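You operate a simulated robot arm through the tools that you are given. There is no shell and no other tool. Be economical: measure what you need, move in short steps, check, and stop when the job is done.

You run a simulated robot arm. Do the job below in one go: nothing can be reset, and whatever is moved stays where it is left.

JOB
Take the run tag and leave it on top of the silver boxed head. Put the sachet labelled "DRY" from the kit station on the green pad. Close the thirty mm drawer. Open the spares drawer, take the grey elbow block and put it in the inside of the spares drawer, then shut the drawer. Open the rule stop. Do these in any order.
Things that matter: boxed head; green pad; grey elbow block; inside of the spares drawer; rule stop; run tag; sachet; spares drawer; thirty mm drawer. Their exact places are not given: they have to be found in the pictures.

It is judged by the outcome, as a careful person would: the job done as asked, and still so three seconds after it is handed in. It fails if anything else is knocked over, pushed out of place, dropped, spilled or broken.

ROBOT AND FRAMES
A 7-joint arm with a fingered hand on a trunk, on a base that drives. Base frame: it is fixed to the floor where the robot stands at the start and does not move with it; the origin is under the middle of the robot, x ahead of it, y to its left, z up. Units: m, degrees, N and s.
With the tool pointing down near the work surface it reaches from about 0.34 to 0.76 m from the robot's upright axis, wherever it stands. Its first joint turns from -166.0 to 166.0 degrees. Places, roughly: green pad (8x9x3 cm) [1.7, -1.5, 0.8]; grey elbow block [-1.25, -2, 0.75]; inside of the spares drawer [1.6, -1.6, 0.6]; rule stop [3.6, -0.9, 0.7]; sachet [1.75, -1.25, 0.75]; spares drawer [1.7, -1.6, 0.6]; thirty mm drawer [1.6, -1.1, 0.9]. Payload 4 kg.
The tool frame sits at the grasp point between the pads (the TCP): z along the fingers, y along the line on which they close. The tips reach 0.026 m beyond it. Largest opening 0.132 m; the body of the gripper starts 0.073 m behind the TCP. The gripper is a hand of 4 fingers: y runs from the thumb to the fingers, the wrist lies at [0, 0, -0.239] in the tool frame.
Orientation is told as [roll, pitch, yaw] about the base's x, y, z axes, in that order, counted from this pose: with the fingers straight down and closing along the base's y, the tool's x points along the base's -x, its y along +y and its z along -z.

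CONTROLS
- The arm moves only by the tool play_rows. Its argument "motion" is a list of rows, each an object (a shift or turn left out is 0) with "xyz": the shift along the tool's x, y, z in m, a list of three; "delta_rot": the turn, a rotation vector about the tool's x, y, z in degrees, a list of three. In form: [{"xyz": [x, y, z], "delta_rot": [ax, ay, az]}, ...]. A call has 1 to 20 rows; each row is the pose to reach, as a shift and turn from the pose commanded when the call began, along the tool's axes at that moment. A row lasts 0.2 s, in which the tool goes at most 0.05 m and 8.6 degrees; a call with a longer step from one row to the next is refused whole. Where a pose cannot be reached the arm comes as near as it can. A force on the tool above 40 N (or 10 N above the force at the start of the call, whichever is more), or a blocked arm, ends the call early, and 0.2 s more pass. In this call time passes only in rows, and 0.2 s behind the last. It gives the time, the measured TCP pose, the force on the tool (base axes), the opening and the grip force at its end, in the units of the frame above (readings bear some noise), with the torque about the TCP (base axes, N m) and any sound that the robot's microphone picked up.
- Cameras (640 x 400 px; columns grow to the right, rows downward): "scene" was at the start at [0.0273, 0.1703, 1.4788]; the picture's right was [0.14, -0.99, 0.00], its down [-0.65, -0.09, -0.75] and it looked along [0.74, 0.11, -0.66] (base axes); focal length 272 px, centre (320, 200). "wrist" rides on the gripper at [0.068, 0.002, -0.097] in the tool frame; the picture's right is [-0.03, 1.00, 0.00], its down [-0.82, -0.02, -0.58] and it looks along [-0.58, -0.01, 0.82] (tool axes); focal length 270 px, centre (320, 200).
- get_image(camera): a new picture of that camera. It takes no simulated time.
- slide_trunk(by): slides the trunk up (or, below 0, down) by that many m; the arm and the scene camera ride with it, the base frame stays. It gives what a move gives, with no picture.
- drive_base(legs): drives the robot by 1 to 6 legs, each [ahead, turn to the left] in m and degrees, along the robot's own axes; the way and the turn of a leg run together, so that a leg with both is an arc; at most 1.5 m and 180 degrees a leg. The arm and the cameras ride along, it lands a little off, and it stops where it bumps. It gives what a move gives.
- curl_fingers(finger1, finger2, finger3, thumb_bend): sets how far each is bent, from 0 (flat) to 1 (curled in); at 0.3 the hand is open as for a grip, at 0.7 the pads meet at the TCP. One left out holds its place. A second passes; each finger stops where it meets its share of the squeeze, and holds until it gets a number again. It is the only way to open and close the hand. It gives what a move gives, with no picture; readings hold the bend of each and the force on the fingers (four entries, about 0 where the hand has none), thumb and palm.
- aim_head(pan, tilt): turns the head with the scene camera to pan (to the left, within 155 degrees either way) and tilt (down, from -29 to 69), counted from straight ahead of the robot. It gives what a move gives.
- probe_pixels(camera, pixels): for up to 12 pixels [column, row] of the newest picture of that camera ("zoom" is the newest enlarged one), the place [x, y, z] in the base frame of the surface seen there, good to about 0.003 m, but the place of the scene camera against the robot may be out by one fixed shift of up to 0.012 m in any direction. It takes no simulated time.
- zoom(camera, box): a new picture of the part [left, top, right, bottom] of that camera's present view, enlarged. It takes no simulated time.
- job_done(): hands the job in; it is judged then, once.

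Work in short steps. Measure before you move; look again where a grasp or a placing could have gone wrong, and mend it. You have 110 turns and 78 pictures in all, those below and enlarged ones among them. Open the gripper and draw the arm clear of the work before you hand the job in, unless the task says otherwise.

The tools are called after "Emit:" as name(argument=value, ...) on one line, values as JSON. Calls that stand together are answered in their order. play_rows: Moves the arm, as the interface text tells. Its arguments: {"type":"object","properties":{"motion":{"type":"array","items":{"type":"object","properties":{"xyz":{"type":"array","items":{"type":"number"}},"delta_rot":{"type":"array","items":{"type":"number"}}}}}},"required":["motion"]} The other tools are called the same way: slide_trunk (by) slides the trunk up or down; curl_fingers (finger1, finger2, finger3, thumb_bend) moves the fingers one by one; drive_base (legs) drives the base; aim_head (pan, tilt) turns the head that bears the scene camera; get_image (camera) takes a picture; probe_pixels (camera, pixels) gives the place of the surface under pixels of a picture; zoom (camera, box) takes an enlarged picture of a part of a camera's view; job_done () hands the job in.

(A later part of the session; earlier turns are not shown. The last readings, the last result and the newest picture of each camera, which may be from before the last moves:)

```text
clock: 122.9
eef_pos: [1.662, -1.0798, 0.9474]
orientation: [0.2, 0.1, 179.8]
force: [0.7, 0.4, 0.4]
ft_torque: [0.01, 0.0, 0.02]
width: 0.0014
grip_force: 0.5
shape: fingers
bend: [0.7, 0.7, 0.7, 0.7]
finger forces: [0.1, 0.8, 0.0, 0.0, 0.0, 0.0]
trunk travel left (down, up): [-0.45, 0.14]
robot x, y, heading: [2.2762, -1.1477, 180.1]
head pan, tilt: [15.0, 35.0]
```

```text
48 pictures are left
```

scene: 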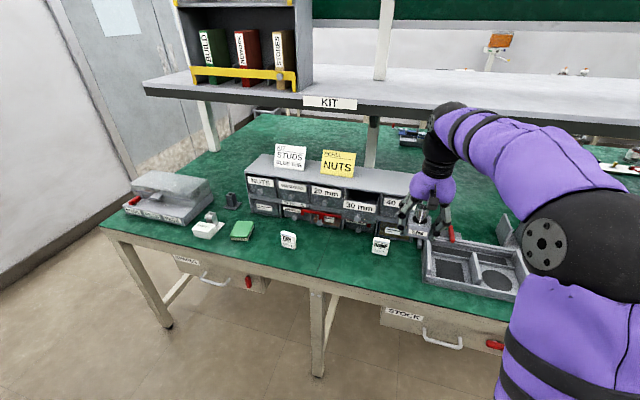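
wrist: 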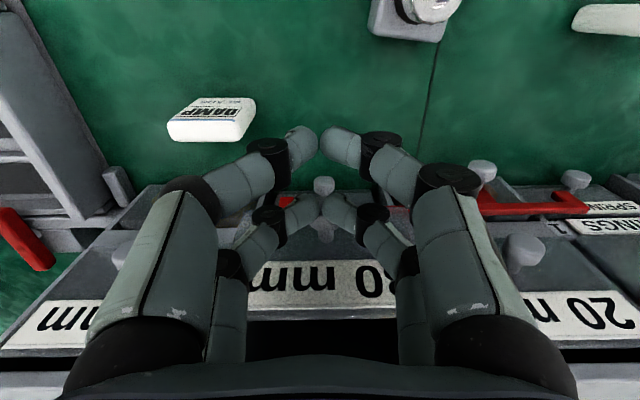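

The rear fingers are just touching the knob. I push another 5 cm, stopping on contact.

Emit:
play_rows(motion=[{"xyz": [-0.01, 0, 0]}, {"xyz": [-0.02, 0, 0]}, {"xyz": [-0.03, 0, 0]}, {"xyz": [-0.04, 0, 0]}, {"xyz": [-0.045, 0, 0]}, {"xyz": [-0.05, 0, 0]}])

Emit:
get_image(camera="wrist")

Emit:
get_image(camera="scene")

```text
clock: 124.1
eef_pos: [1.6264, -1.0797, 0.9464]
orientation: [0.1, 1.4, 179.9]
force: [15.5, -1.6, 7.2]
ft_torque: [-0.06, -0.18, 0.1]
width: 0.0011
grip_force: 10.3
shape: fingers
bend: [0.7, 0.71, 0.7, 0.7]
finger forces: [0.0, 15.3, 3.6, 0.1, 0.0, 0.0]
trunk travel left (down, up): [-0.45, 0.14]
robot x, y, heading: [2.2796, -1.1515, 179.9]
head pan, tilt: [15.0, 35.0]
stopped in row 5: the force on the tool passed its limit (the readings are from after the stop); the commanded pose is now the measured one
```

```text
47 pictures are left
```

wrist: 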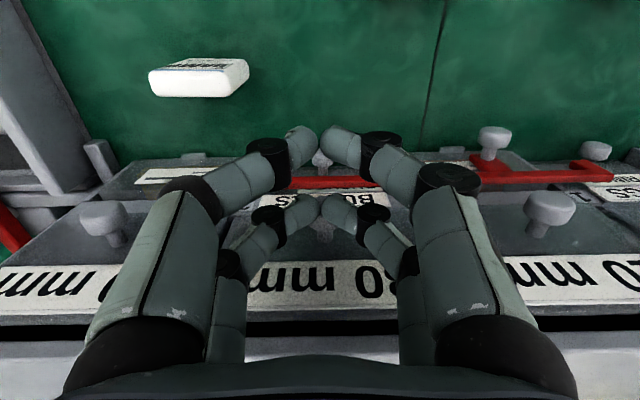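

```text
46 pictures are left
```

scene: 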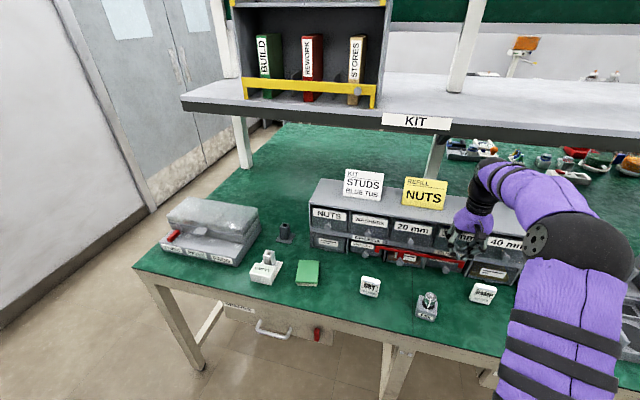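

The 30 mm front now looks in line with its neighbours. I probe both faces to confirm.

Emit:
probe_pixels(camera="wrist", pixels=[[290, 275], [340, 275], [520, 272], [575, 275], [60, 280]])

Emit:
play_rows(motion=[{"xyz": [0.04, 0, 0]}, {"xyz": [0.085, 0, -0.01]}, {"xyz": [0.12, 0, -0.05]}])

Emit:
zoom(camera="scene", box=[150, 180, 470, 380])

Emit:
probe_pixels(camera="zoom", pixels=[[315, 165], [290, 185], [325, 190], [295, 210], [440, 200], [440, 230], [222, 290], [335, 305], [225, 330], [270, 300], [260, 320], [300, 330]])

```text
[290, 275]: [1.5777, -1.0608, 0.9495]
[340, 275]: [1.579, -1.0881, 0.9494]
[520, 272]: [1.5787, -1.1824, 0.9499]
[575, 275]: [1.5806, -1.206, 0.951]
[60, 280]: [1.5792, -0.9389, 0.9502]
```

```text
refused: row 3 steps farther than a row can; nothing moved
```

```text
2.00 times, centred on (310, 280) of scene
```

zoom: 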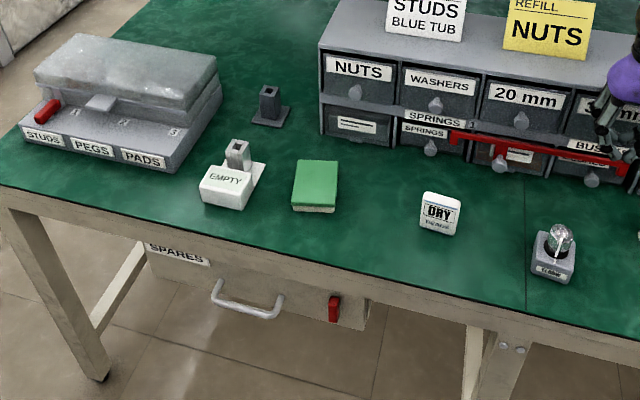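

```text
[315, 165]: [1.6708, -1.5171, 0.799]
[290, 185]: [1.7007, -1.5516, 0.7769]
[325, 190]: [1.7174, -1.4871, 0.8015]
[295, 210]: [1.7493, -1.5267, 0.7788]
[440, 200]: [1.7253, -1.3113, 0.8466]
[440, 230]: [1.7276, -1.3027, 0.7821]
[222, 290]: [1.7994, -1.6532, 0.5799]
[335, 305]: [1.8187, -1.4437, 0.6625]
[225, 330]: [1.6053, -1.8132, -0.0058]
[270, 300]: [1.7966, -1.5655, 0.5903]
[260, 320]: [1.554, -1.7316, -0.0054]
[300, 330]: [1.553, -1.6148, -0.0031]
```

The 30 mm drawer is flush at x=1.579 with the others. The DRY sachet is an upright slab at (1.727,-1.305), top near z 0.847. I retreat, rise, and go over it to look with the hand open.

Emit:
play_rows(motion=[{"xyz": [0.045, 0, 0]}, {"xyz": [0.09, 0, -0.01]}, {"xyz": [0.11, 0, -0.05]}, {"xyz": [0.12, 0.02, -0.09]}, {"xyz": [0.12, 0.065, -0.11]}, {"xyz": [0.12, 0.11, -0.11]}, {"xyz": [0.12, 0.155, -0.11]}, {"xyz": [0.12, 0.2, -0.11]}, {"xyz": [0.12, 0.225, -0.11]}])

Emit:
curl_fingers(finger1=0.4, finger2=0.4, finger3=0.4, thumb_bend=0.4)

Emit:
get_image(camera="wrist")

```text
clock: 126.1
eef_pos: [1.7401, -1.3055, 1.0582]
orientation: [0.2, 1.1, 180.0]
force: [0.7, 0.0, -0.2]
ft_torque: [-0.03, -0.03, -0.02]
width: 0.0014
grip_force: 0.1
shape: fingers
bend: [0.7, 0.7, 0.7, 0.7]
finger forces: [0.0, 0.1, 0.0, 0.0, 0.0, 0.0]
trunk travel left (down, up): [-0.45, 0.14]
robot x, y, heading: [2.2796, -1.1491, 180.0]
head pan, tilt: [15.0, 35.0]
```

```text
clock: 127.1
eef_pos: [1.7406, -1.3043, 1.0574]
orientation: [0.3, 1.1, 179.9]
force: [0.7, -0.3, 0.2]
ft_torque: [0.0, 0.0, 0.03]
width: 0.0991
grip_force: 0.1
shape: fingers
bend: [0.4, 0.4, 0.4, 0.4]
finger forces: [0.0, 0.0, 0.0, 0.0, 0.1, 0.0]
trunk travel left (down, up): [-0.45, 0.14]
robot x, y, heading: [2.276, -1.1425, 179.9]
head pan, tilt: [15.0, 35.0]
```

```text
44 pictures are left
```

wrist: 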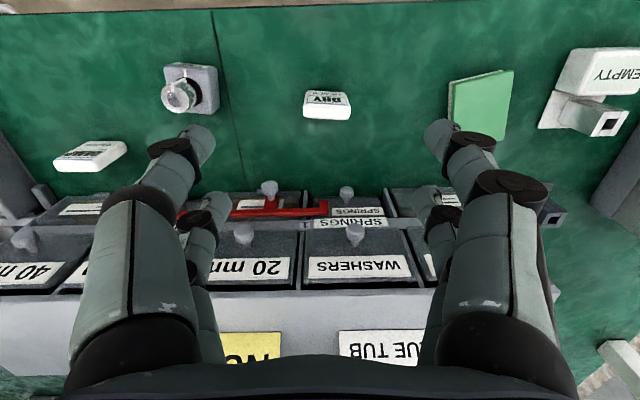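

I zoom on the sachet and probe its corners and the pad's.

Emit:
zoom(camera="wrist", box=[280, 60, 408, 140])

Emit:
probe_pixels(camera="zoom", pixels=[[128, 240], [350, 250], [120, 285], [355, 290], [240, 265], [140, 155], [340, 165], [230, 200]])

Emit:
probe_pixels(camera="wrist", pixels=[[455, 85], [508, 75], [480, 100], [452, 115], [500, 125], [535, 215]])

```text
5.00 times, centred on (344, 100) of wrist
```

zoom: 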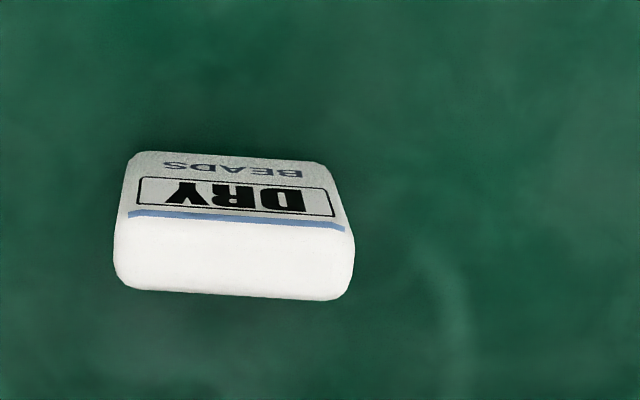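

```text
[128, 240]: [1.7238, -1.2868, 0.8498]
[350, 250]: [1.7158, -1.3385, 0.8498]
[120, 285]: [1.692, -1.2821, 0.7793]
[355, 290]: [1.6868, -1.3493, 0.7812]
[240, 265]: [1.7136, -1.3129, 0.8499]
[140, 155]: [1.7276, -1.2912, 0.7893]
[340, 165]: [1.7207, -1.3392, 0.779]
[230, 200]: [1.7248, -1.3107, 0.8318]
```

```text
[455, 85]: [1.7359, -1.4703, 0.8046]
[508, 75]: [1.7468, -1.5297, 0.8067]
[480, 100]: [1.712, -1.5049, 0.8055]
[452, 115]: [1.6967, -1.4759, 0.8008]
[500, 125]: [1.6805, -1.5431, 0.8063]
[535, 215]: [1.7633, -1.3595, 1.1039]
```

Sachet: centre (1.715,-1.313), 2 cm thick, turned about -8.6°, top z 0.85. Pad top z≈0.806, centre about (1.71,-1.508). I level the tool and turn it so the fingers close across the sachet's thickness.

Emit:
play_rows(motion=[{"xyz": [-0.01, 0.004, 0.0], "delta_rot": [0, -1.1, 0]}])

Emit:
play_rows(motion=[{"xyz": [-0.003, 0, 0], "delta_rot": [0, 0, -8.2]}, {"xyz": [-0.006, 0.001, 0], "delta_rot": [0, 0, -16.4]}, {"xyz": [-0.009, 0.002, 0], "delta_rot": [0, 0, -24.6]}, {"xyz": [-0.012, 0.003, 0], "delta_rot": [0, 0, -32.8]}, {"xyz": [-0.015, 0.004, 0], "delta_rot": [0, 0, -41]}, {"xyz": [-0.015, 0.004, 0], "delta_rot": [0, 0, -49]}, {"xyz": [-0.015, 0.004, 0], "delta_rot": [0, 0, -57]}, {"xyz": [-0.015, 0.004, 0.02], "delta_rot": [0, 0, -65]}, {"xyz": [-0.015, 0.004, 0.05], "delta_rot": [0, 0, -73]}, {"xyz": [-0.015, 0.004, 0.08], "delta_rot": [0, 0, -81.4]}])

Emit:
get_image(camera="wrist")

```text
clock: 127.5
eef_pos: [1.7298, -1.3093, 1.0578]
orientation: [0.1, 0.1, 179.9]
force: [0.0, -0.3, -0.6]
ft_torque: [-0.02, 0.04, 0.02]
width: 0.0993
grip_force: 0.1
shape: fingers
bend: [0.4, 0.4, 0.4, 0.4]
finger forces: [0.0, 0.1, 0.0, 0.0, 0.1, 0.0]
trunk travel left (down, up): [-0.45, 0.14]
robot x, y, heading: [2.2787, -1.1465, 180.1]
head pan, tilt: [15.0, 35.0]
```

```text
clock: 129.7
eef_pos: [1.7162, -1.3123, 0.9759]
orientation: [0.1, -0.2, -98.6]
force: [0.0, -0.7, -0.7]
ft_torque: [0.01, -0.02, 0.03]
width: 0.0994
grip_force: 0.1
shape: fingers
bend: [0.4, 0.4, 0.4, 0.4]
finger forces: [0.0, 0.1, 0.0, 0.0, 0.0, 0.0]
trunk travel left (down, up): [-0.45, 0.14]
robot x, y, heading: [2.2773, -1.1461, 179.9]
head pan, tilt: [15.0, 35.0]
```

```text
42 pictures are left
```

wrist: 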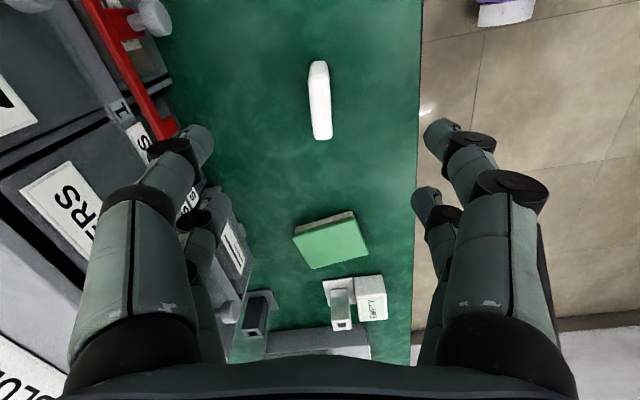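

The sachet at (320,100) is centred between the fingers. I narrow the hand and go down to z≈0.845.

Emit:
curl_fingers(finger1=0.53, finger2=0.53, finger3=0.53, thumb_bend=0.53)

Emit:
play_rows(motion=[{"xyz": [0, 0, 0.035]}, {"xyz": [0, 0, 0.07]}, {"xyz": [0, 0, 0.1]}, {"xyz": [0, 0, 0.12]}, {"xyz": [0, 0, 0.131]}])

Emit:
get_image(camera="wrist")

```text
clock: 130.7
eef_pos: [1.7162, -1.3128, 0.9766]
orientation: [0.1, -0.2, -98.6]
force: [-0.5, -0.2, 0.4]
ft_torque: [-0.02, -0.01, 0.0]
width: 0.0563
grip_force: 0.0
shape: fingers
bend: [0.53, 0.53, 0.53, 0.53]
finger forces: [0.0, 0.1, 0.0, 0.0, 0.0, 0.0]
trunk travel left (down, up): [-0.45, 0.14]
robot x, y, heading: [2.2775, -1.1463, 180.2]
head pan, tilt: [15.0, 35.0]
```

```text
clock: 131.9
eef_pos: [1.7159, -1.3133, 0.8452]
orientation: [0.1, -0.3, -98.7]
force: [-0.8, -0.6, -0.1]
ft_torque: [0.03, -0.01, -0.01]
width: 0.0563
grip_force: 0.0
shape: fingers
bend: [0.53, 0.53, 0.53, 0.53]
finger forces: [0.0, 0.1, 0.0, 0.0, 0.0, 0.0]
trunk travel left (down, up): [-0.45, 0.14]
robot x, y, heading: [2.2769, -1.1507, 180.0]
head pan, tilt: [15.0, 35.0]
```

```text
41 pictures are left
```

wrist: 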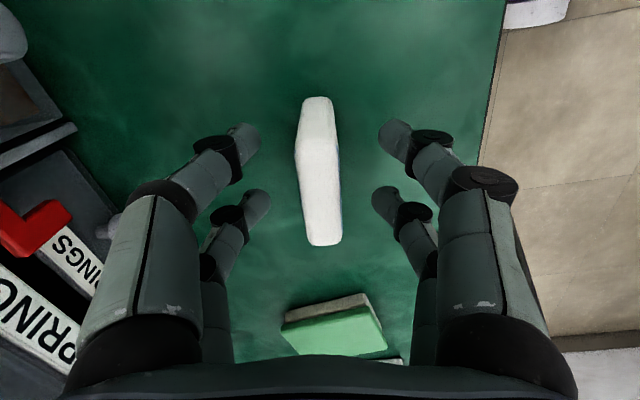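

Both finger pairs line up with the slab, so I close on it and lift.

Emit:
curl_fingers(finger1=0.68, finger2=0.68, finger3=0.68, thumb_bend=0.68)

Emit:
play_rows(motion=[{"xyz": [0, 0, -0.02]}, {"xyz": [0, 0, -0.06]}, {"xyz": [0, 0, -0.1]}])

Emit:
get_image(camera="wrist")

Emit:
probe_pixels(camera="wrist", pixels=[[330, 228], [325, 270], [300, 245], [360, 245], [340, 250], [345, 270]])

```text
clock: 132.9
eef_pos: [1.7175, -1.3119, 0.8448]
orientation: [0.2, -0.2, -98.6]
force: [-0.6, 0.1, 0.2]
ft_torque: [-0.05, 0.01, -0.04]
width: 0.0156
grip_force: 3.5
shape: fingers
bend: [0.65, 0.65, 0.65, 0.67]
finger forces: [2.3, 2.0, 2.0, 0.0, 2.4, 0.1]
trunk travel left (down, up): [-0.45, 0.14]
robot x, y, heading: [2.277, -1.1497, 179.8]
head pan, tilt: [15.0, 35.0]
```

```text
clock: 133.7
eef_pos: [1.7152, -1.3121, 0.9461]
orientation: [0.1, -0.2, -98.7]
force: [-0.6, 0.1, -1.0]
ft_torque: [0.01, 0.02, 0.01]
width: 0.0158
grip_force: 4.5
shape: fingers
bend: [0.65, 0.65, 0.65, 0.67]
finger forces: [2.4, 1.9, 1.9, 0.1, 2.5, 0.0]
trunk travel left (down, up): [-0.45, 0.14]
robot x, y, heading: [2.2794, -1.1453, 179.8]
head pan, tilt: [15.0, 35.0]
```

```text
40 pictures are left
```

wrist: 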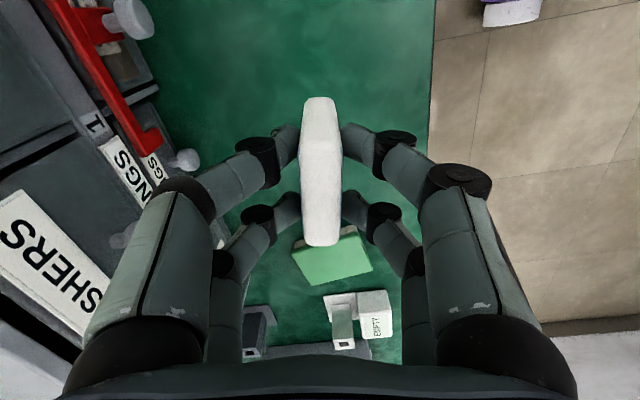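

```text
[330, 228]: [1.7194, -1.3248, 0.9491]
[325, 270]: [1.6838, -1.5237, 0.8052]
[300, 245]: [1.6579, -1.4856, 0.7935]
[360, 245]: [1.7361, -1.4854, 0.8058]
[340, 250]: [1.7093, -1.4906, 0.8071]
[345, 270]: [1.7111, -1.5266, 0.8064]
```

The sachet is held and lifted clear; the pad is at (332,256). I move it over the pad centre (1.705,-1.50) and lower to just above.

Emit:
play_rows(motion=[{"xyz": [-0.045, 0.005, 0]}, {"xyz": [-0.09, 0.01, 0]}, {"xyz": [-0.135, 0.014, 0]}, {"xyz": [-0.175, 0.018, 0]}, {"xyz": [-0.187, 0.0185, 0.01]}, {"xyz": [-0.187, 0.0185, 0.04]}, {"xyz": [-0.187, 0.0185, 0.06]}, {"xyz": [-0.187, 0.0185, 0.067]}])

Emit:
get_image(camera="wrist")

Emit:
zoom(camera="scene", box=[210, 200, 402, 320])

```text
clock: 135.5
eef_pos: [1.7058, -1.5017, 0.8788]
orientation: [0.0, -0.3, -98.8]
force: [-0.9, 1.5, -0.3]
ft_torque: [0.01, -0.03, 0.01]
width: 0.0155
grip_force: 3.8
shape: fingers
bend: [0.65, 0.65, 0.65, 0.67]
finger forces: [2.2, 2.1, 1.7, 0.0, 2.4, 0.0]
trunk travel left (down, up): [-0.45, 0.14]
robot x, y, heading: [2.2797, -1.1454, 179.9]
head pan, tilt: [15.0, 35.0]
```

```text
39 pictures are left
```

wrist: 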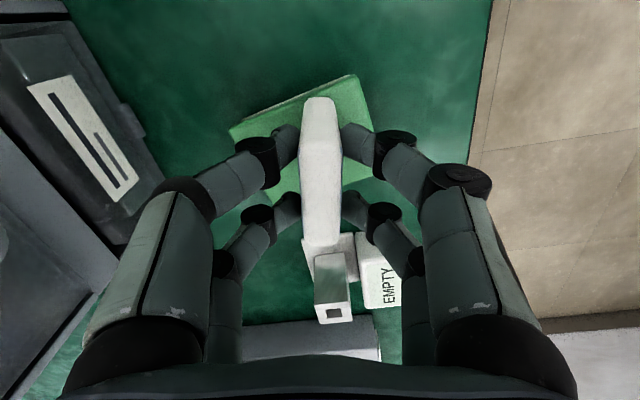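

```text
3.33 times, centred on (306, 260) of scene
```

zoom: 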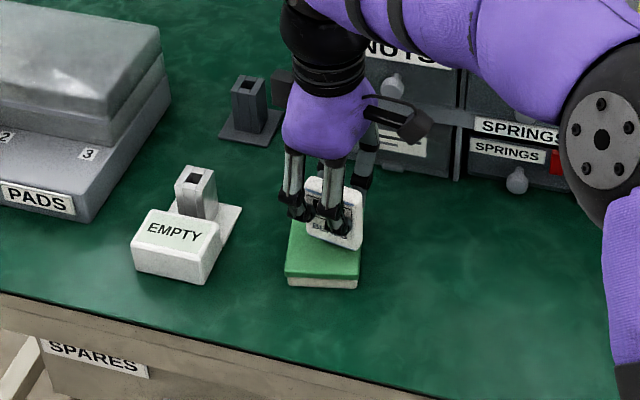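

The sachet seems close to the pad's +y edge. I probe the pad's visible edges to centre it.

Emit:
probe_pixels(camera="wrist", pixels=[[350, 82], [355, 95], [240, 132], [235, 145], [365, 175], [295, 110], [322, 104], [320, 225], [245, 185]])

Emit:
probe_pixels(camera="zoom", pixels=[[292, 222], [292, 265], [352, 268], [325, 262], [335, 210], [350, 240], [310, 230]])

```text
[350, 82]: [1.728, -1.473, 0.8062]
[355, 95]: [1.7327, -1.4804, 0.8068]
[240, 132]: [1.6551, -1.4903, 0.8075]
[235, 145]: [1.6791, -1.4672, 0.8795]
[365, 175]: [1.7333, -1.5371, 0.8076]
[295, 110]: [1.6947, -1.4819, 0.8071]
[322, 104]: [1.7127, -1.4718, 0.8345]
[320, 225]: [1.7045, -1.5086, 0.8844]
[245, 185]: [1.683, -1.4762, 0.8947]
```

```text
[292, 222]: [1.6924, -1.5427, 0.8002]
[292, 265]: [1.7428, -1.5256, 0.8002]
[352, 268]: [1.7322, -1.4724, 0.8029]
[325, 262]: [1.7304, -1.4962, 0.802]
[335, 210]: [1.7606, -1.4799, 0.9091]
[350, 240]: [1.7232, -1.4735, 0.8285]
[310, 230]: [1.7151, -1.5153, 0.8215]
```

Pad centre is about (1.70,-1.515). I shift 9 mm further on, lower to contact, and release gently.

Emit:
play_rows(motion=[{"xyz": [-0.009, -0.002, 0]}, {"xyz": [-0.009, -0.002, 0.0015]}, {"xyz": [-0.009, -0.002, 0.003]}, {"xyz": [-0.009, -0.002, 0.0045]}])

Emit:
curl_fingers(finger1=0.57, finger2=0.57, finger3=0.57, thumb_bend=0.57)

Emit:
get_image(camera="wrist")

```text
clock: 136.5
eef_pos: [1.7022, -1.5101, 0.8734]
orientation: [0.1, -0.2, -98.6]
force: [1.0, -0.1, -1.1]
ft_torque: [0.02, -0.01, 0.02]
width: 0.0153
grip_force: 4.1
shape: fingers
bend: [0.65, 0.65, 0.65, 0.67]
finger forces: [2.2, 2.0, 1.9, 0.1, 2.4, 0.0]
trunk travel left (down, up): [-0.45, 0.14]
robot x, y, heading: [2.2799, -1.1462, 180.0]
head pan, tilt: [15.0, 35.0]
```

```text
clock: 137.5
eef_pos: [1.7019, -1.5096, 0.8749]
orientation: [0.1, -0.2, -98.6]
force: [-0.3, -0.3, 0.1]
ft_torque: [0.05, 0.0, -0.01]
width: 0.0451
grip_force: 0.1
shape: fingers
bend: [0.56, 0.56, 0.56, 0.56]
finger forces: [0.0, 0.0, 0.1, 0.0, 0.0, 0.1]
trunk travel left (down, up): [-0.45, 0.14]
robot x, y, heading: [2.2808, -1.1473, 179.7]
head pan, tilt: [15.0, 35.0]
```

```text
37 pictures are left
```

wrist: 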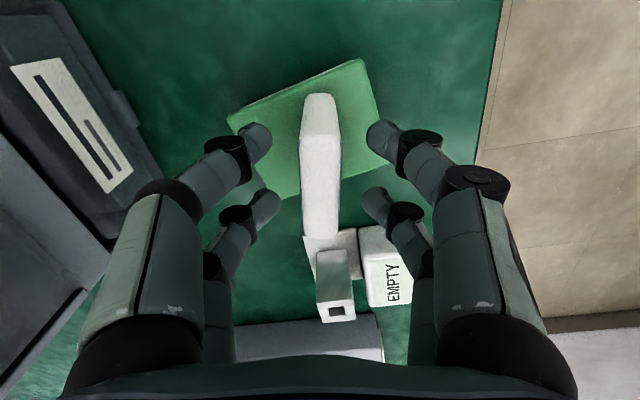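

The sachet stands free on the pad. I go straight up, away from the pad, and turn the tool back while rising.

Emit:
play_rows(motion=[{"xyz": [0, 0, -0.03]}, {"xyz": [0, 0, -0.07]}, {"xyz": [0, 0, -0.115]}, {"xyz": [0, 0, -0.16]}, {"xyz": [0, 0, -0.2], "delta_rot": [0, 0, 8]}, {"xyz": [0.02, 0.02, -0.2], "delta_rot": [0, 0, 16]}, {"xyz": [0.04, 0.04, -0.2], "delta_rot": [0, 0, 24]}, {"xyz": [0.05, 0.05, -0.2], "delta_rot": [0, 0, 32]}, {"xyz": [0.05, 0.05, -0.2], "delta_rot": [0, 0, 40]}, {"xyz": [0.05, 0.05, -0.2], "delta_rot": [0, 0, 48]}, {"xyz": [0.05, 0.05, -0.2], "delta_rot": [0, 0, 56]}, {"xyz": [0.05, 0.05, -0.2], "delta_rot": [0, 0, 64]}, {"xyz": [0.05, 0.05, -0.2], "delta_rot": [0, 0, 72]}, {"xyz": [0.05, 0.05, -0.2], "delta_rot": [0, 0, 80]}])

Emit:
zoom(camera="scene", box=[150, 200, 406, 360])

Emit:
probe_pixels(camera="zoom", pixels=[[395, 220], [265, 300], [335, 335], [300, 325], [260, 320], [415, 335], [415, 350], [230, 290], [480, 340], [180, 255], [405, 290]])

```text
clock: 140.5
eef_pos: [1.7586, -1.467, 1.0746]
orientation: [0.2, -0.1, -178.8]
force: [0.4, 0.3, -0.2]
ft_torque: [0.02, 0.01, -0.02]
width: 0.0452
grip_force: 0.1
shape: fingers
bend: [0.56, 0.56, 0.56, 0.56]
finger forces: [0.1, 0.0, 0.1, 0.0, 0.0, 0.0]
trunk travel left (down, up): [-0.45, 0.14]
robot x, y, heading: [2.2765, -1.1473, 179.8]
head pan, tilt: [15.0, 35.0]
```

```text
2.50 times, centred on (278, 280) of scene
```

zoom: 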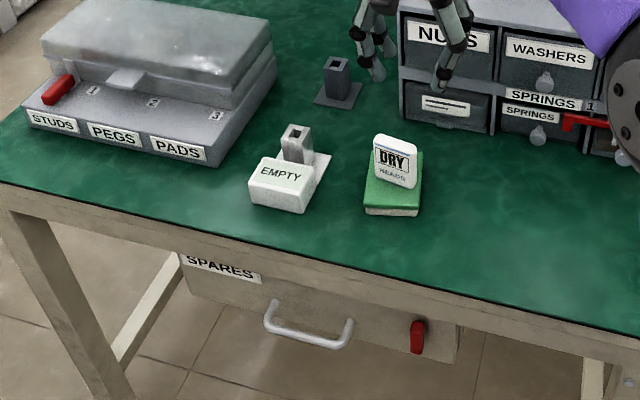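

```text
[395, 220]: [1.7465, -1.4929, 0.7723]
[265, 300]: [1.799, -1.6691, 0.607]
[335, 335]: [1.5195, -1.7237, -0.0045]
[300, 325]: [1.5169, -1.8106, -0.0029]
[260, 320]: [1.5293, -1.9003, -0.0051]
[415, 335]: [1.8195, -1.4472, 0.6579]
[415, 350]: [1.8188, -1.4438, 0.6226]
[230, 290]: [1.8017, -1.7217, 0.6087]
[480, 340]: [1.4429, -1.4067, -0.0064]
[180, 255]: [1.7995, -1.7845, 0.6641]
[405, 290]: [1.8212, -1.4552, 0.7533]
```

The sachet stands on the pad. The spares drawer face is at x≈1.80, its handle centred near y≈-1.61, z≈0.6, and the red part at (1.819,-1.445,0.64) looks like a catch. I back off and line up in front of it.

Emit:
drive_base(legs=[[-0.4, 0], [0, 90], [0.42, 0], [0, -90]])

Emit:
aim_head(pan=0, tilt=45)

Emit:
slide_trunk(by=-0.2)

Emit:
get_image(camera="scene")

```text
clock: 152.7
eef_pos: [2.1478, -1.8917, 1.0755]
orientation: [0.2, 0.1, -178.7]
force: [0.4, -0.7, 0.2]
ft_torque: [0.02, 0.01, 0.01]
width: 0.0452
grip_force: 0.1
shape: fingers
bend: [0.56, 0.56, 0.56, 0.56]
finger forces: [0.1, 0.1, 0.0, 0.0, 0.0, 0.1]
trunk travel left (down, up): [-0.45, 0.14]
robot x, y, heading: [2.6649, -1.5709, 179.8]
head pan, tilt: [15.0, 35.0]
```

```text
clock: 153.5
eef_pos: [2.1487, -1.8907, 1.0753]
orientation: [0.2, 0.1, -178.7]
force: [-0.2, 0.2, -0.1]
ft_torque: [0.0, 0.02, 0.02]
width: 0.0454
grip_force: 0.0
shape: fingers
bend: [0.56, 0.56, 0.56, 0.56]
finger forces: [0.0, 0.0, 0.1, 0.1, 0.1, 0.0]
trunk travel left (down, up): [-0.45, 0.14]
robot x, y, heading: [2.6662, -1.5736, 179.6]
head pan, tilt: [0.0, 45.0]
```

```text
clock: 155.7
eef_pos: [2.1495, -1.8908, 0.8752]
orientation: [0.2, 0.1, -178.6]
force: [-0.1, 0.4, -0.4]
ft_torque: [-0.01, 0.02, 0.02]
width: 0.0452
grip_force: 0.0
shape: fingers
bend: [0.56, 0.56, 0.56, 0.56]
finger forces: [0.0, 0.1, 0.0, 0.1, 0.1, 0.1]
trunk travel left (down, up): [-0.25, 0.34]
robot x, y, heading: [2.6675, -1.5735, 179.8]
head pan, tilt: [0.0, 45.0]
```

```text
35 pictures are left
```

scene: 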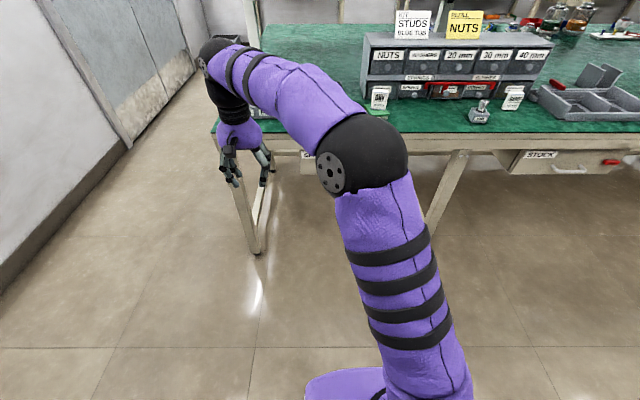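

The arm hides the drawer, so I turn the hand to point at the bench and use the wrist camera. The tool tilts -90° about its y while shifting to y≈-1.61.

Emit:
play_rows(motion=[{"xyz": [-0.004, -0.023, 0.006], "delta_rot": [0, -7.5, 0]}, {"xyz": [-0.007, -0.047, 0.012], "delta_rot": [0, -15, 0]}, {"xyz": [-0.011, -0.07, 0.018], "delta_rot": [0, -22.5, 0]}, {"xyz": [-0.014, -0.094, 0.023], "delta_rot": [0, -30, 0]}, {"xyz": [-0.018, -0.117, 0.029], "delta_rot": [0, -37.5, 0]}, {"xyz": [-0.021, -0.14, 0.035], "delta_rot": [0, -45, 0]}, {"xyz": [-0.025, -0.164, 0.041], "delta_rot": [0, -52.5, 0]}, {"xyz": [-0.029, -0.187, 0.047], "delta_rot": [0, -60, 0]}, {"xyz": [-0.032, -0.21, 0.053], "delta_rot": [0, -67.5, 0]}, {"xyz": [-0.036, -0.234, 0.058], "delta_rot": [0, -75, 0]}, {"xyz": [-0.04, -0.257, 0.064], "delta_rot": [0, -82.5, 0]}, {"xyz": [-0.043, -0.281, 0.07], "delta_rot": [0, -90, 0]}])

Emit:
get_image(camera="wrist")

```text
clock: 158.3
eef_pos: [2.1047, -1.6477, 0.799]
orientation: [-5.6, -78.8, -172.6]
force: [0.2, 0.7, 0.1]
ft_torque: [-0.01, 0.05, 0.03]
width: 0.0458
grip_force: 0.1
shape: fingers
bend: [0.56, 0.56, 0.56, 0.56]
finger forces: [0.0, 0.0, 0.1, 0.0, 0.1, 0.0]
out of reach, approached as far as the arm can: row 11, 12
trunk travel left (down, up): [-0.25, 0.34]
robot x, y, heading: [2.6641, -1.5713, 179.9]
head pan, tilt: [0.0, 45.0]
```

```text
34 pictures are left
```

wrist: 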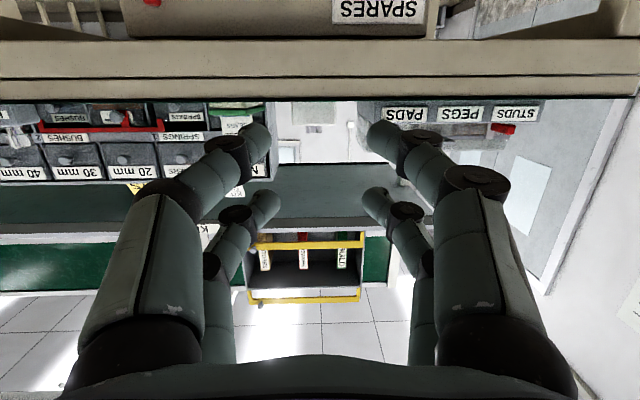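

The hand points nearly forward (pitch -79). I lower the trunk to drawer height and roll the hand 90° so the fingers close vertically.

Emit:
slide_trunk(by=-0.15)

Emit:
play_rows(motion=[{"delta_rot": [0, 0, -8.2]}, {"delta_rot": [0, 0, -16.4]}, {"delta_rot": [0, 0, -24.6]}, {"delta_rot": [0, 0, -32.8]}, {"delta_rot": [0, 0, -41]}, {"delta_rot": [0, 0, -49.2]}, {"delta_rot": [0, 0, -57.4]}, {"delta_rot": [0, 0, -65.6]}, {"delta_rot": [0, 0, -73.8]}, {"delta_rot": [0, 0, -82]}, {"delta_rot": [0, 0, -90]}])

Emit:
get_image(camera="wrist")

```text
clock: 160.0
eef_pos: [2.1045, -1.6464, 0.6503]
orientation: [-5.7, -78.9, -172.5]
force: [0.7, 0.3, 0.8]
ft_torque: [0.01, 0.02, -0.03]
width: 0.0452
grip_force: 0.0
shape: fingers
bend: [0.56, 0.56, 0.56, 0.56]
finger forces: [0.0, 0.0, 0.1, 0.0, 0.1, 0.0]
trunk travel left (down, up): [-0.1, 0.49]
robot x, y, heading: [2.6676, -1.5707, 179.8]
head pan, tilt: [0.0, 45.0]
```

```text
clock: 162.4
eef_pos: [2.1051, -1.6464, 0.6493]
orientation: [-78.8, 1.3, -88.0]
force: [-0.4, -0.4, 0.3]
ft_torque: [0.04, 0.01, -0.03]
width: 0.0458
grip_force: 0.1
shape: fingers
bend: [0.56, 0.56, 0.56, 0.56]
finger forces: [0.0, 0.0, 0.1, 0.0, 0.0, 0.0]
trunk travel left (down, up): [-0.1, 0.49]
robot x, y, heading: [2.6678, -1.5729, 179.8]
head pan, tilt: [0.0, 45.0]
```

```text
33 pictures are left
```

wrist: 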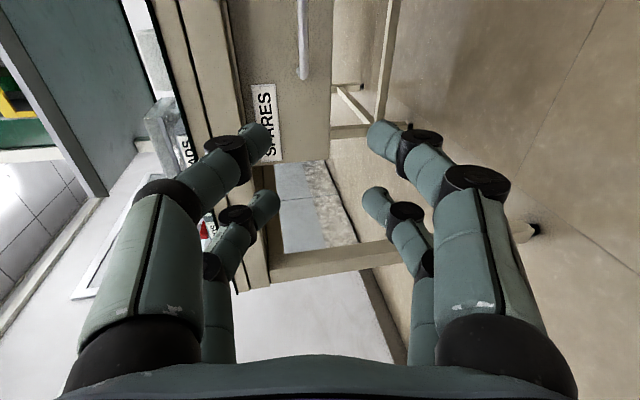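

The SPARES label is at (263,120), and the handle runs up from (303,75). I probe the handle and the face.

Emit:
probe_pixels(camera="wrist", pixels=[[303, 10], [303, 40], [303, 70], [285, 40], [325, 40], [280, 130], [325, 100], [240, 40], [268, 150], [230, 10], [330, 10]])

Emit:
play_rows(motion=[{"xyz": [0.02, 0, 0], "delta_rot": [4, 0, 0]}, {"xyz": [0.06, 0, 0], "delta_rot": [8, 0, 0]}, {"xyz": [0.1, 0, 0], "delta_rot": [11, 0, 0]}, {"xyz": [0.14, 0, 0], "delta_rot": [11, 0, 0]}])

Emit:
get_image(camera="wrist")

```text
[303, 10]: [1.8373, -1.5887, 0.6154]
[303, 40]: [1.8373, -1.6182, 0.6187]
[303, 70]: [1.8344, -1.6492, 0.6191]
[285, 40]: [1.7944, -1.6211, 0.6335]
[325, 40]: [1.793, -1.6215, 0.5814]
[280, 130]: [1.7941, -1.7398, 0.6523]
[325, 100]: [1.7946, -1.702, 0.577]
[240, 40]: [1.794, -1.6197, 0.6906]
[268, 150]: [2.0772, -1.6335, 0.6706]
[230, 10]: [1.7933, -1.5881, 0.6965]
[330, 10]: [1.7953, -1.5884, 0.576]
```

```text
clock: 163.4
eef_pos: [2.104, -1.6411, 0.6442]
orientation: [-78.8, 1.5, -87.8]
force: [-0.3, 0.7, 1.0]
ft_torque: [0.0, 0.0, 0.02]
width: 0.0454
grip_force: 0.0
shape: fingers
bend: [0.56, 0.56, 0.56, 0.56]
finger forces: [0.0, 0.0, 0.0, 0.0, 0.1, 0.0]
out of reach, approached as far as the arm can: row 1, 2, 3, 4
trunk travel left (down, up): [-0.1, 0.49]
robot x, y, heading: [2.6688, -1.5707, 179.9]
head pan, tilt: [0.0, 45.0]
```

```text
32 pictures are left
```

wrist: 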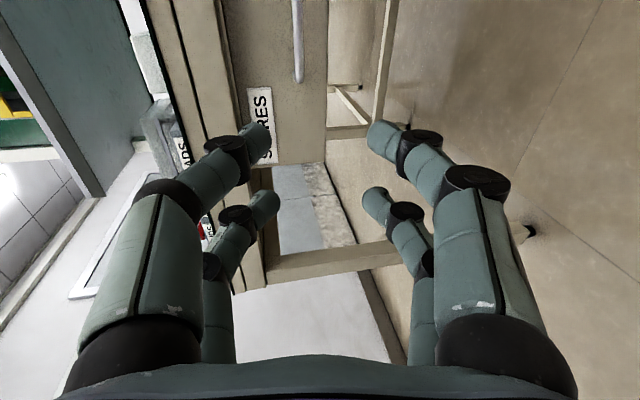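

The arm is folded to its limit here. I extend it forward 8 cm (tool z) while shifting sideways, which should give room to move.

Emit:
play_rows(motion=[{"xyz": [0, 0, 0.03]}, {"xyz": [0, 0, 0.06]}, {"xyz": [0, -0.01, 0.09], "delta_rot": [4, 0, 0]}, {"xyz": [0.01, -0.015, 0.1], "delta_rot": [8, 0, 0]}, {"xyz": [0.02, -0.02, 0.1], "delta_rot": [11, 0, 0]}, {"xyz": [0.04, -0.02, 0.1], "delta_rot": [11, 0, 0]}])

```text
clock: 164.8
eef_pos: [2.0434, -1.6471, 0.6545]
orientation: [-83.2, 1.8, -88.4]
force: [0.4, 0.2, 1.2]
ft_torque: [0.0, 0.0, 0.01]
width: 0.0457
grip_force: 0.0
shape: fingers
bend: [0.56, 0.56, 0.56, 0.56]
finger forces: [0.1, 0.1, 0.0, 0.0, 0.0, 0.1]
out of reach, approached as far as the arm can: row 3, 4, 5, 6
trunk travel left (down, up): [-0.1, 0.49]
robot x, y, heading: [2.6688, -1.572, 179.8]
head pan, tilt: [0.0, 45.0]
```

I do the rest with base and trunk: a 5° turn right brings y to about -1.59, and the trunk goes down 3.5 cm to the bar height (z≈0.618).

Emit:
drive_base(legs=[[0, -5]])

Emit:
slide_trunk(by=-0.035)

Emit:
curl_fingers(finger1=0.48, finger2=0.48, finger3=0.48, thumb_bend=0.48)

Emit:
get_image(camera="wrist")

```text
clock: 165.7
eef_pos: [2.0408, -1.5932, 0.6546]
orientation: [-83.2, 1.8, -93.4]
force: [0.3, 0.4, 0.5]
ft_torque: [0.01, -0.03, 0.0]
width: 0.0457
grip_force: 0.1
shape: fingers
bend: [0.56, 0.56, 0.56, 0.56]
finger forces: [0.0, 0.1, 0.0, 0.0, 0.0, 0.0]
trunk travel left (down, up): [-0.1, 0.49]
robot x, y, heading: [2.6715, -1.5716, 174.8]
head pan, tilt: [0.0, 45.0]
```

```text
clock: 166.5
eef_pos: [2.0406, -1.5919, 0.6193]
orientation: [-83.2, 1.9, -93.4]
force: [0.5, -0.2, 0.0]
ft_torque: [-0.04, 0.0, 0.02]
width: 0.0457
grip_force: 0.1
shape: fingers
bend: [0.56, 0.56, 0.56, 0.56]
finger forces: [0.0, 0.0, 0.0, 0.0, 0.0, 0.0]
trunk travel left (down, up): [-0.065, 0.525]
robot x, y, heading: [2.6688, -1.5714, 174.8]
head pan, tilt: [0.0, 45.0]
```

```text
clock: 167.5
eef_pos: [2.0412, -1.5916, 0.6189]
orientation: [-83.2, 1.9, -93.4]
force: [-0.4, -0.3, 0.0]
ft_torque: [0.03, 0.04, 0.02]
width: 0.0719
grip_force: 0.1
shape: fingers
bend: [0.48, 0.48, 0.48, 0.48]
finger forces: [0.0, 0.0, 0.0, 0.0, 0.0, 0.0]
trunk travel left (down, up): [-0.065, 0.525]
robot x, y, heading: [2.6687, -1.5724, 174.8]
head pan, tilt: [0.0, 45.0]
```

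```text
31 pictures are left
```

wrist: 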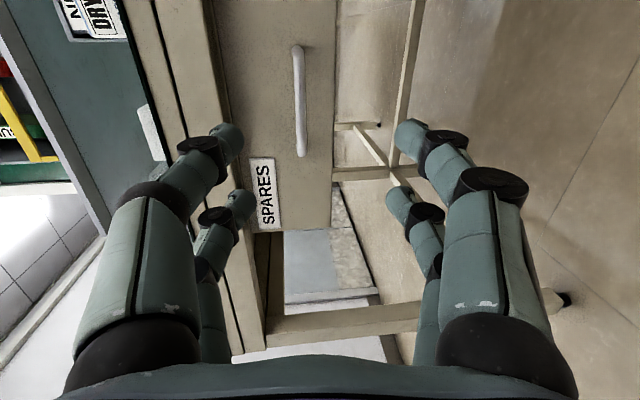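

The handle is centred at (300,100) between the finger pairs. I advance 17 cm horizontally toward it.

Emit:
play_rows(motion=[{"xyz": [0, -0.005, 0.04]}, {"xyz": [0, -0.009, 0.08]}, {"xyz": [0, -0.014, 0.12]}, {"xyz": [0, -0.018, 0.15]}, {"xyz": [0, -0.02, 0.17]}])

Emit:
get_image(camera="wrist")

```text
clock: 168.7
eef_pos: [1.8679, -1.5689, 0.6336]
orientation: [-83.1, 2.0, -93.4]
force: [0.1, -0.5, 0.5]
ft_torque: [-0.01, 0.03, -0.03]
width: 0.0723
grip_force: 0.1
shape: fingers
bend: [0.48, 0.48, 0.48, 0.48]
finger forces: [0.0, 0.1, 0.0, 0.1, 0.0, 0.0]
out of reach, approached as far as the arm can: row 1, 2, 3, 4, 5
trunk travel left (down, up): [-0.065, 0.525]
robot x, y, heading: [2.6664, -1.5743, 174.8]
head pan, tilt: [0.0, 45.0]
```

```text
30 pictures are left
```

wrist: 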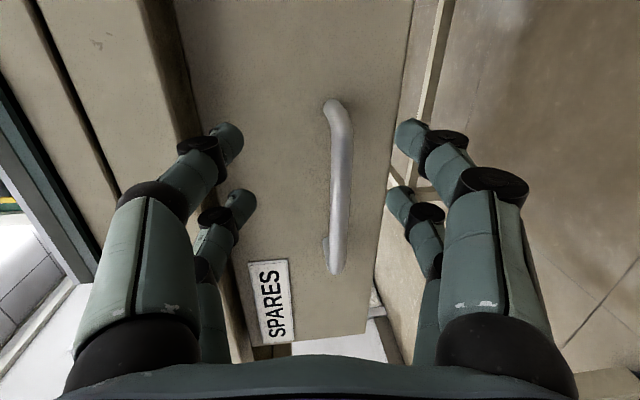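

The bar is between the fingers, about 1.5 cm below the hand's axis. I lower the trunk by that much, nudge 1 cm forward and close.

Emit:
slide_trunk(by=-0.015)

Emit:
play_rows(motion=[{"xyz": [0, -0.001, 0.006]}, {"xyz": [0, -0.001, 0.012]}])

Emit:
curl_fingers(finger1=0.72, finger2=0.72, finger3=0.72, thumb_bend=0.72)

Emit:
get_image(camera="wrist")

```text
clock: 169.3
eef_pos: [1.8699, -1.5689, 0.6172]
orientation: [-83.1, 1.9, -93.4]
force: [0.0, -1.0, -0.3]
ft_torque: [-0.01, -0.03, 0.01]
width: 0.0723
grip_force: 0.0
shape: fingers
bend: [0.48, 0.48, 0.48, 0.48]
finger forces: [0.0, 0.0, 0.0, 0.0, 0.0, 0.1]
trunk travel left (down, up): [-0.05, 0.54]
robot x, y, heading: [2.6703, -1.573, 174.8]
head pan, tilt: [0.0, 45.0]
```

```text
clock: 169.9
eef_pos: [1.8567, -1.5678, 0.6177]
orientation: [-83.0, 2.0, -93.4]
force: [-0.1, 0.0, -0.2]
ft_torque: [0.03, -0.01, 0.03]
width: 0.0723
grip_force: 0.0
shape: fingers
bend: [0.48, 0.48, 0.48, 0.48]
finger forces: [0.0, 0.0, 0.0, 0.0, 0.0, 0.0]
trunk travel left (down, up): [-0.05, 0.54]
robot x, y, heading: [2.6706, -1.5689, 174.8]
head pan, tilt: [0.0, 45.0]
```

```text
clock: 170.9
eef_pos: [1.8572, -1.5678, 0.6172]
orientation: [-83.1, 2.0, -93.5]
force: [-0.2, 1.0, 3.5]
ft_torque: [-0.03, 0.05, -0.02]
width: 0.0001
grip_force: 3.2
shape: fingers
bend: [0.71, 0.71, 0.7, 0.71]
finger forces: [0.1, 1.3, 3.3, 0.0, 2.0, 0.0]
trunk travel left (down, up): [-0.05, 0.54]
robot x, y, heading: [2.6683, -1.5763, 174.8]
head pan, tilt: [0.0, 45.0]
```

```text
29 pictures are left
```

wrist: 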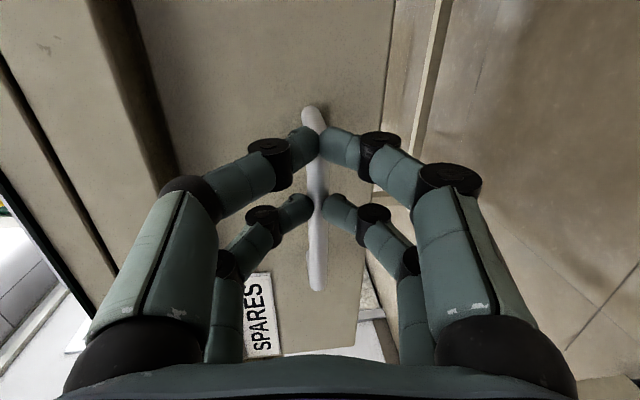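

The fingers closed fully, just short of the bar. I open, advance another 2 cm and close again.

Emit:
curl_fingers(finger1=0.53, finger2=0.53, finger3=0.53, thumb_bend=0.53)

Emit:
play_rows(motion=[{"xyz": [0, -0.001, 0.008]}, {"xyz": [0, -0.002, 0.016]}, {"xyz": [0, -0.002, 0.022]}])

Emit:
curl_fingers(finger1=0.75, finger2=0.75, finger3=0.75, thumb_bend=0.75)

Emit:
get_image(camera="wrist")

```text
clock: 171.9
eef_pos: [1.8572, -1.5679, 0.6186]
orientation: [-83.1, 1.9, -93.4]
force: [0.3, -0.1, -0.1]
ft_torque: [-0.01, -0.02, -0.01]
width: 0.0552
grip_force: 0.0
shape: fingers
bend: [0.53, 0.53, 0.53, 0.53]
finger forces: [0.1, 0.0, 0.0, 0.0, 0.0, 0.0]
trunk travel left (down, up): [-0.05, 0.54]
robot x, y, heading: [2.6659, -1.5723, 174.6]
head pan, tilt: [0.0, 45.0]
```

```text
clock: 172.7
eef_pos: [1.8347, -1.5675, 0.617]
orientation: [-83.2, 1.9, -93.5]
force: [0.1, 1.0, -0.3]
ft_torque: [0.01, 0.01, -0.02]
width: 0.0554
grip_force: 0.0
shape: fingers
bend: [0.53, 0.53, 0.53, 0.53]
finger forces: [0.0, 0.0, 0.0, 0.0, 0.1, 0.1]
trunk travel left (down, up): [-0.05, 0.54]
robot x, y, heading: [2.6669, -1.5708, 174.5]
head pan, tilt: [0.0, 45.0]
```

```text
clock: 173.7
eef_pos: [1.8333, -1.5662, 0.6168]
orientation: [-83.2, 1.9, -93.4]
force: [-2.8, 1.5, 2.3]
ft_torque: [0.05, -0.01, -0.05]
width: 0.0
grip_force: 2.2
shape: fingers
bend: [0.73, 0.74, 0.74, 0.73]
finger forces: [0.0, 2.1, 2.5, 0.0, 0.1, 0.1]
trunk travel left (down, up): [-0.05, 0.54]
robot x, y, heading: [2.6715, -1.5702, 174.7]
head pan, tilt: [0.0, 45.0]
```

```text
28 pictures are left
```

wrist: 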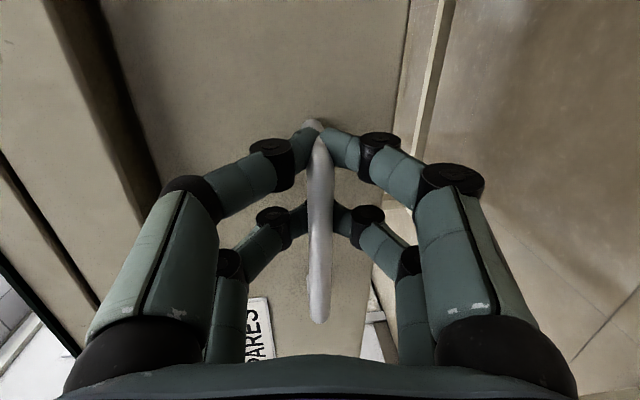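

The fingers now wrap behind the bar. I pull with the base, 6 cm at first as a test.

Emit:
drive_base(legs=[[-0.06, 0]])

Emit:
get_image(camera="wrist")

```text
clock: 174.7
eef_pos: [1.898, -1.5733, 0.6161]
orientation: [-83.0, 1.9, -93.4]
force: [0.6, -0.4, 0.2]
ft_torque: [0.01, 0.02, 0.0]
width: 0.0002
grip_force: 0.1
shape: fingers
bend: [0.73, 0.74, 0.74, 0.73]
finger forces: [0.0, 0.1, 0.1, 0.0, 0.0, 0.0]
trunk travel left (down, up): [-0.05, 0.54]
robot x, y, heading: [2.7303, -1.5794, 174.6]
head pan, tilt: [0.0, 45.0]
```

```text
27 pictures are left
```

wrist: 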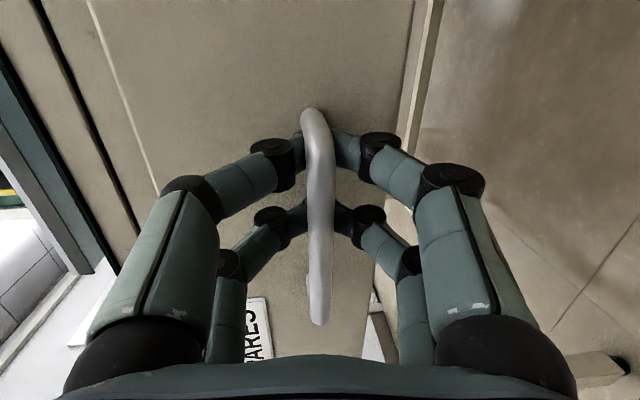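

The bar stays in the hand and the hand moved 6 cm, so the drawer is coming out. I pull another 17 cm.

Emit:
drive_base(legs=[[-0.17, 0]])

Emit:
get_image(camera="wrist")

Emit:
probe_pixels(camera="wrist", pixels=[[220, 50], [350, 60], [255, 330], [315, 200], [316, 270]])

```text
clock: 176.2
eef_pos: [2.0677, -1.5898, 0.6156]
orientation: [-83.0, 1.9, -93.3]
force: [-0.3, -1.3, -0.1]
ft_torque: [0.01, -0.01, 0.0]
width: 0.0
grip_force: 0.1
shape: fingers
bend: [0.73, 0.74, 0.74, 0.73]
finger forces: [0.1, 0.0, 0.1, 0.0, 0.0, 0.0]
trunk travel left (down, up): [-0.05, 0.54]
robot x, y, heading: [2.9007, -1.5882, 174.8]
head pan, tilt: [0.0, 45.0]
```

```text
26 pictures are left
```

wrist: 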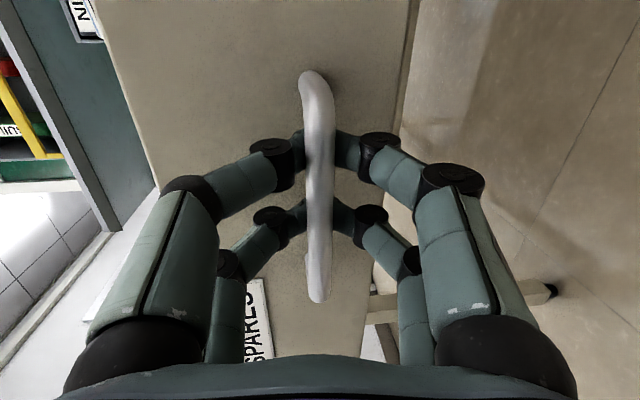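

```text
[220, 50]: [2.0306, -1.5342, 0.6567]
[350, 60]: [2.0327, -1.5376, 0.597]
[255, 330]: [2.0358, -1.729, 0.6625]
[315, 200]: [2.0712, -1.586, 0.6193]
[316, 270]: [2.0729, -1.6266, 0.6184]
```

The drawer is open about 24 cm (face at x≈2.032). I open the fingers, back out 10 cm and raise the trunk.

Emit:
curl_fingers(finger1=0.45, finger2=0.45, finger3=0.45, thumb_bend=0.45)

Emit:
drive_base(legs=[[-0.1, 0]])

Emit:
slide_trunk(by=0.45)

Emit:
play_rows(motion=[{"xyz": [0, 0, 0], "delta_rot": [0, 0, 8]}, {"xyz": [0, 0, 0], "delta_rot": [0, 0, 16]}, {"delta_rot": [0, 0, 24]}, {"delta_rot": [0, 0, 32]}, {"delta_rot": [0, 0, 40]}, {"delta_rot": [0, 0, 48]}, {"delta_rot": [0, 0, 56]}, {"delta_rot": [0, 0, 64]}, {"delta_rot": [0, 0, 72]}, {"delta_rot": [0, 0, 80]}, {"delta_rot": [0, 0, 88]}])

```text
clock: 177.2
eef_pos: [2.0674, -1.5893, 0.6173]
orientation: [-83.1, 1.9, -93.3]
force: [0.8, -0.4, -0.1]
ft_torque: [0.04, 0.05, 0.0]
width: 0.0824
grip_force: 0.0
shape: fingers
bend: [0.45, 0.45, 0.46, 0.45]
finger forces: [0.0, 0.0, 1.0, 0.0, 0.0, 0.0]
trunk travel left (down, up): [-0.05, 0.54]
robot x, y, heading: [2.901, -1.591, 174.7]
head pan, tilt: [0.0, 45.0]
```

```text
clock: 178.3
eef_pos: [2.167, -1.598, 0.6168]
orientation: [-83.0, 1.9, -93.3]
force: [-0.8, -0.5, -0.7]
ft_torque: [0.02, -0.01, -0.01]
width: 0.0821
grip_force: 0.1
shape: fingers
bend: [0.45, 0.45, 0.45, 0.45]
finger forces: [0.0, 0.1, 0.1, 0.0, 0.0, 0.0]
trunk travel left (down, up): [-0.05, 0.54]
robot x, y, heading: [2.9985, -1.5995, 175.1]
head pan, tilt: [0.0, 45.0]
```

```text
refused: 0.45 is not a number from -0.4 to 0.4
```

```text
clock: 180.7
eef_pos: [2.1676, -1.5985, 0.6151]
orientation: [-28.1, -82.2, -155.1]
force: [0.0, -0.5, 0.5]
ft_torque: [-0.02, 0.0, 0.02]
width: 0.0823
grip_force: 0.1
shape: fingers
bend: [0.45, 0.45, 0.45, 0.45]
finger forces: [0.0, 0.0, 0.0, 0.0, 0.0, 0.1]
trunk travel left (down, up): [-0.05, 0.54]
robot x, y, heading: [3.0022, -1.5979, 175.1]
head pan, tilt: [0.0, 45.0]
```

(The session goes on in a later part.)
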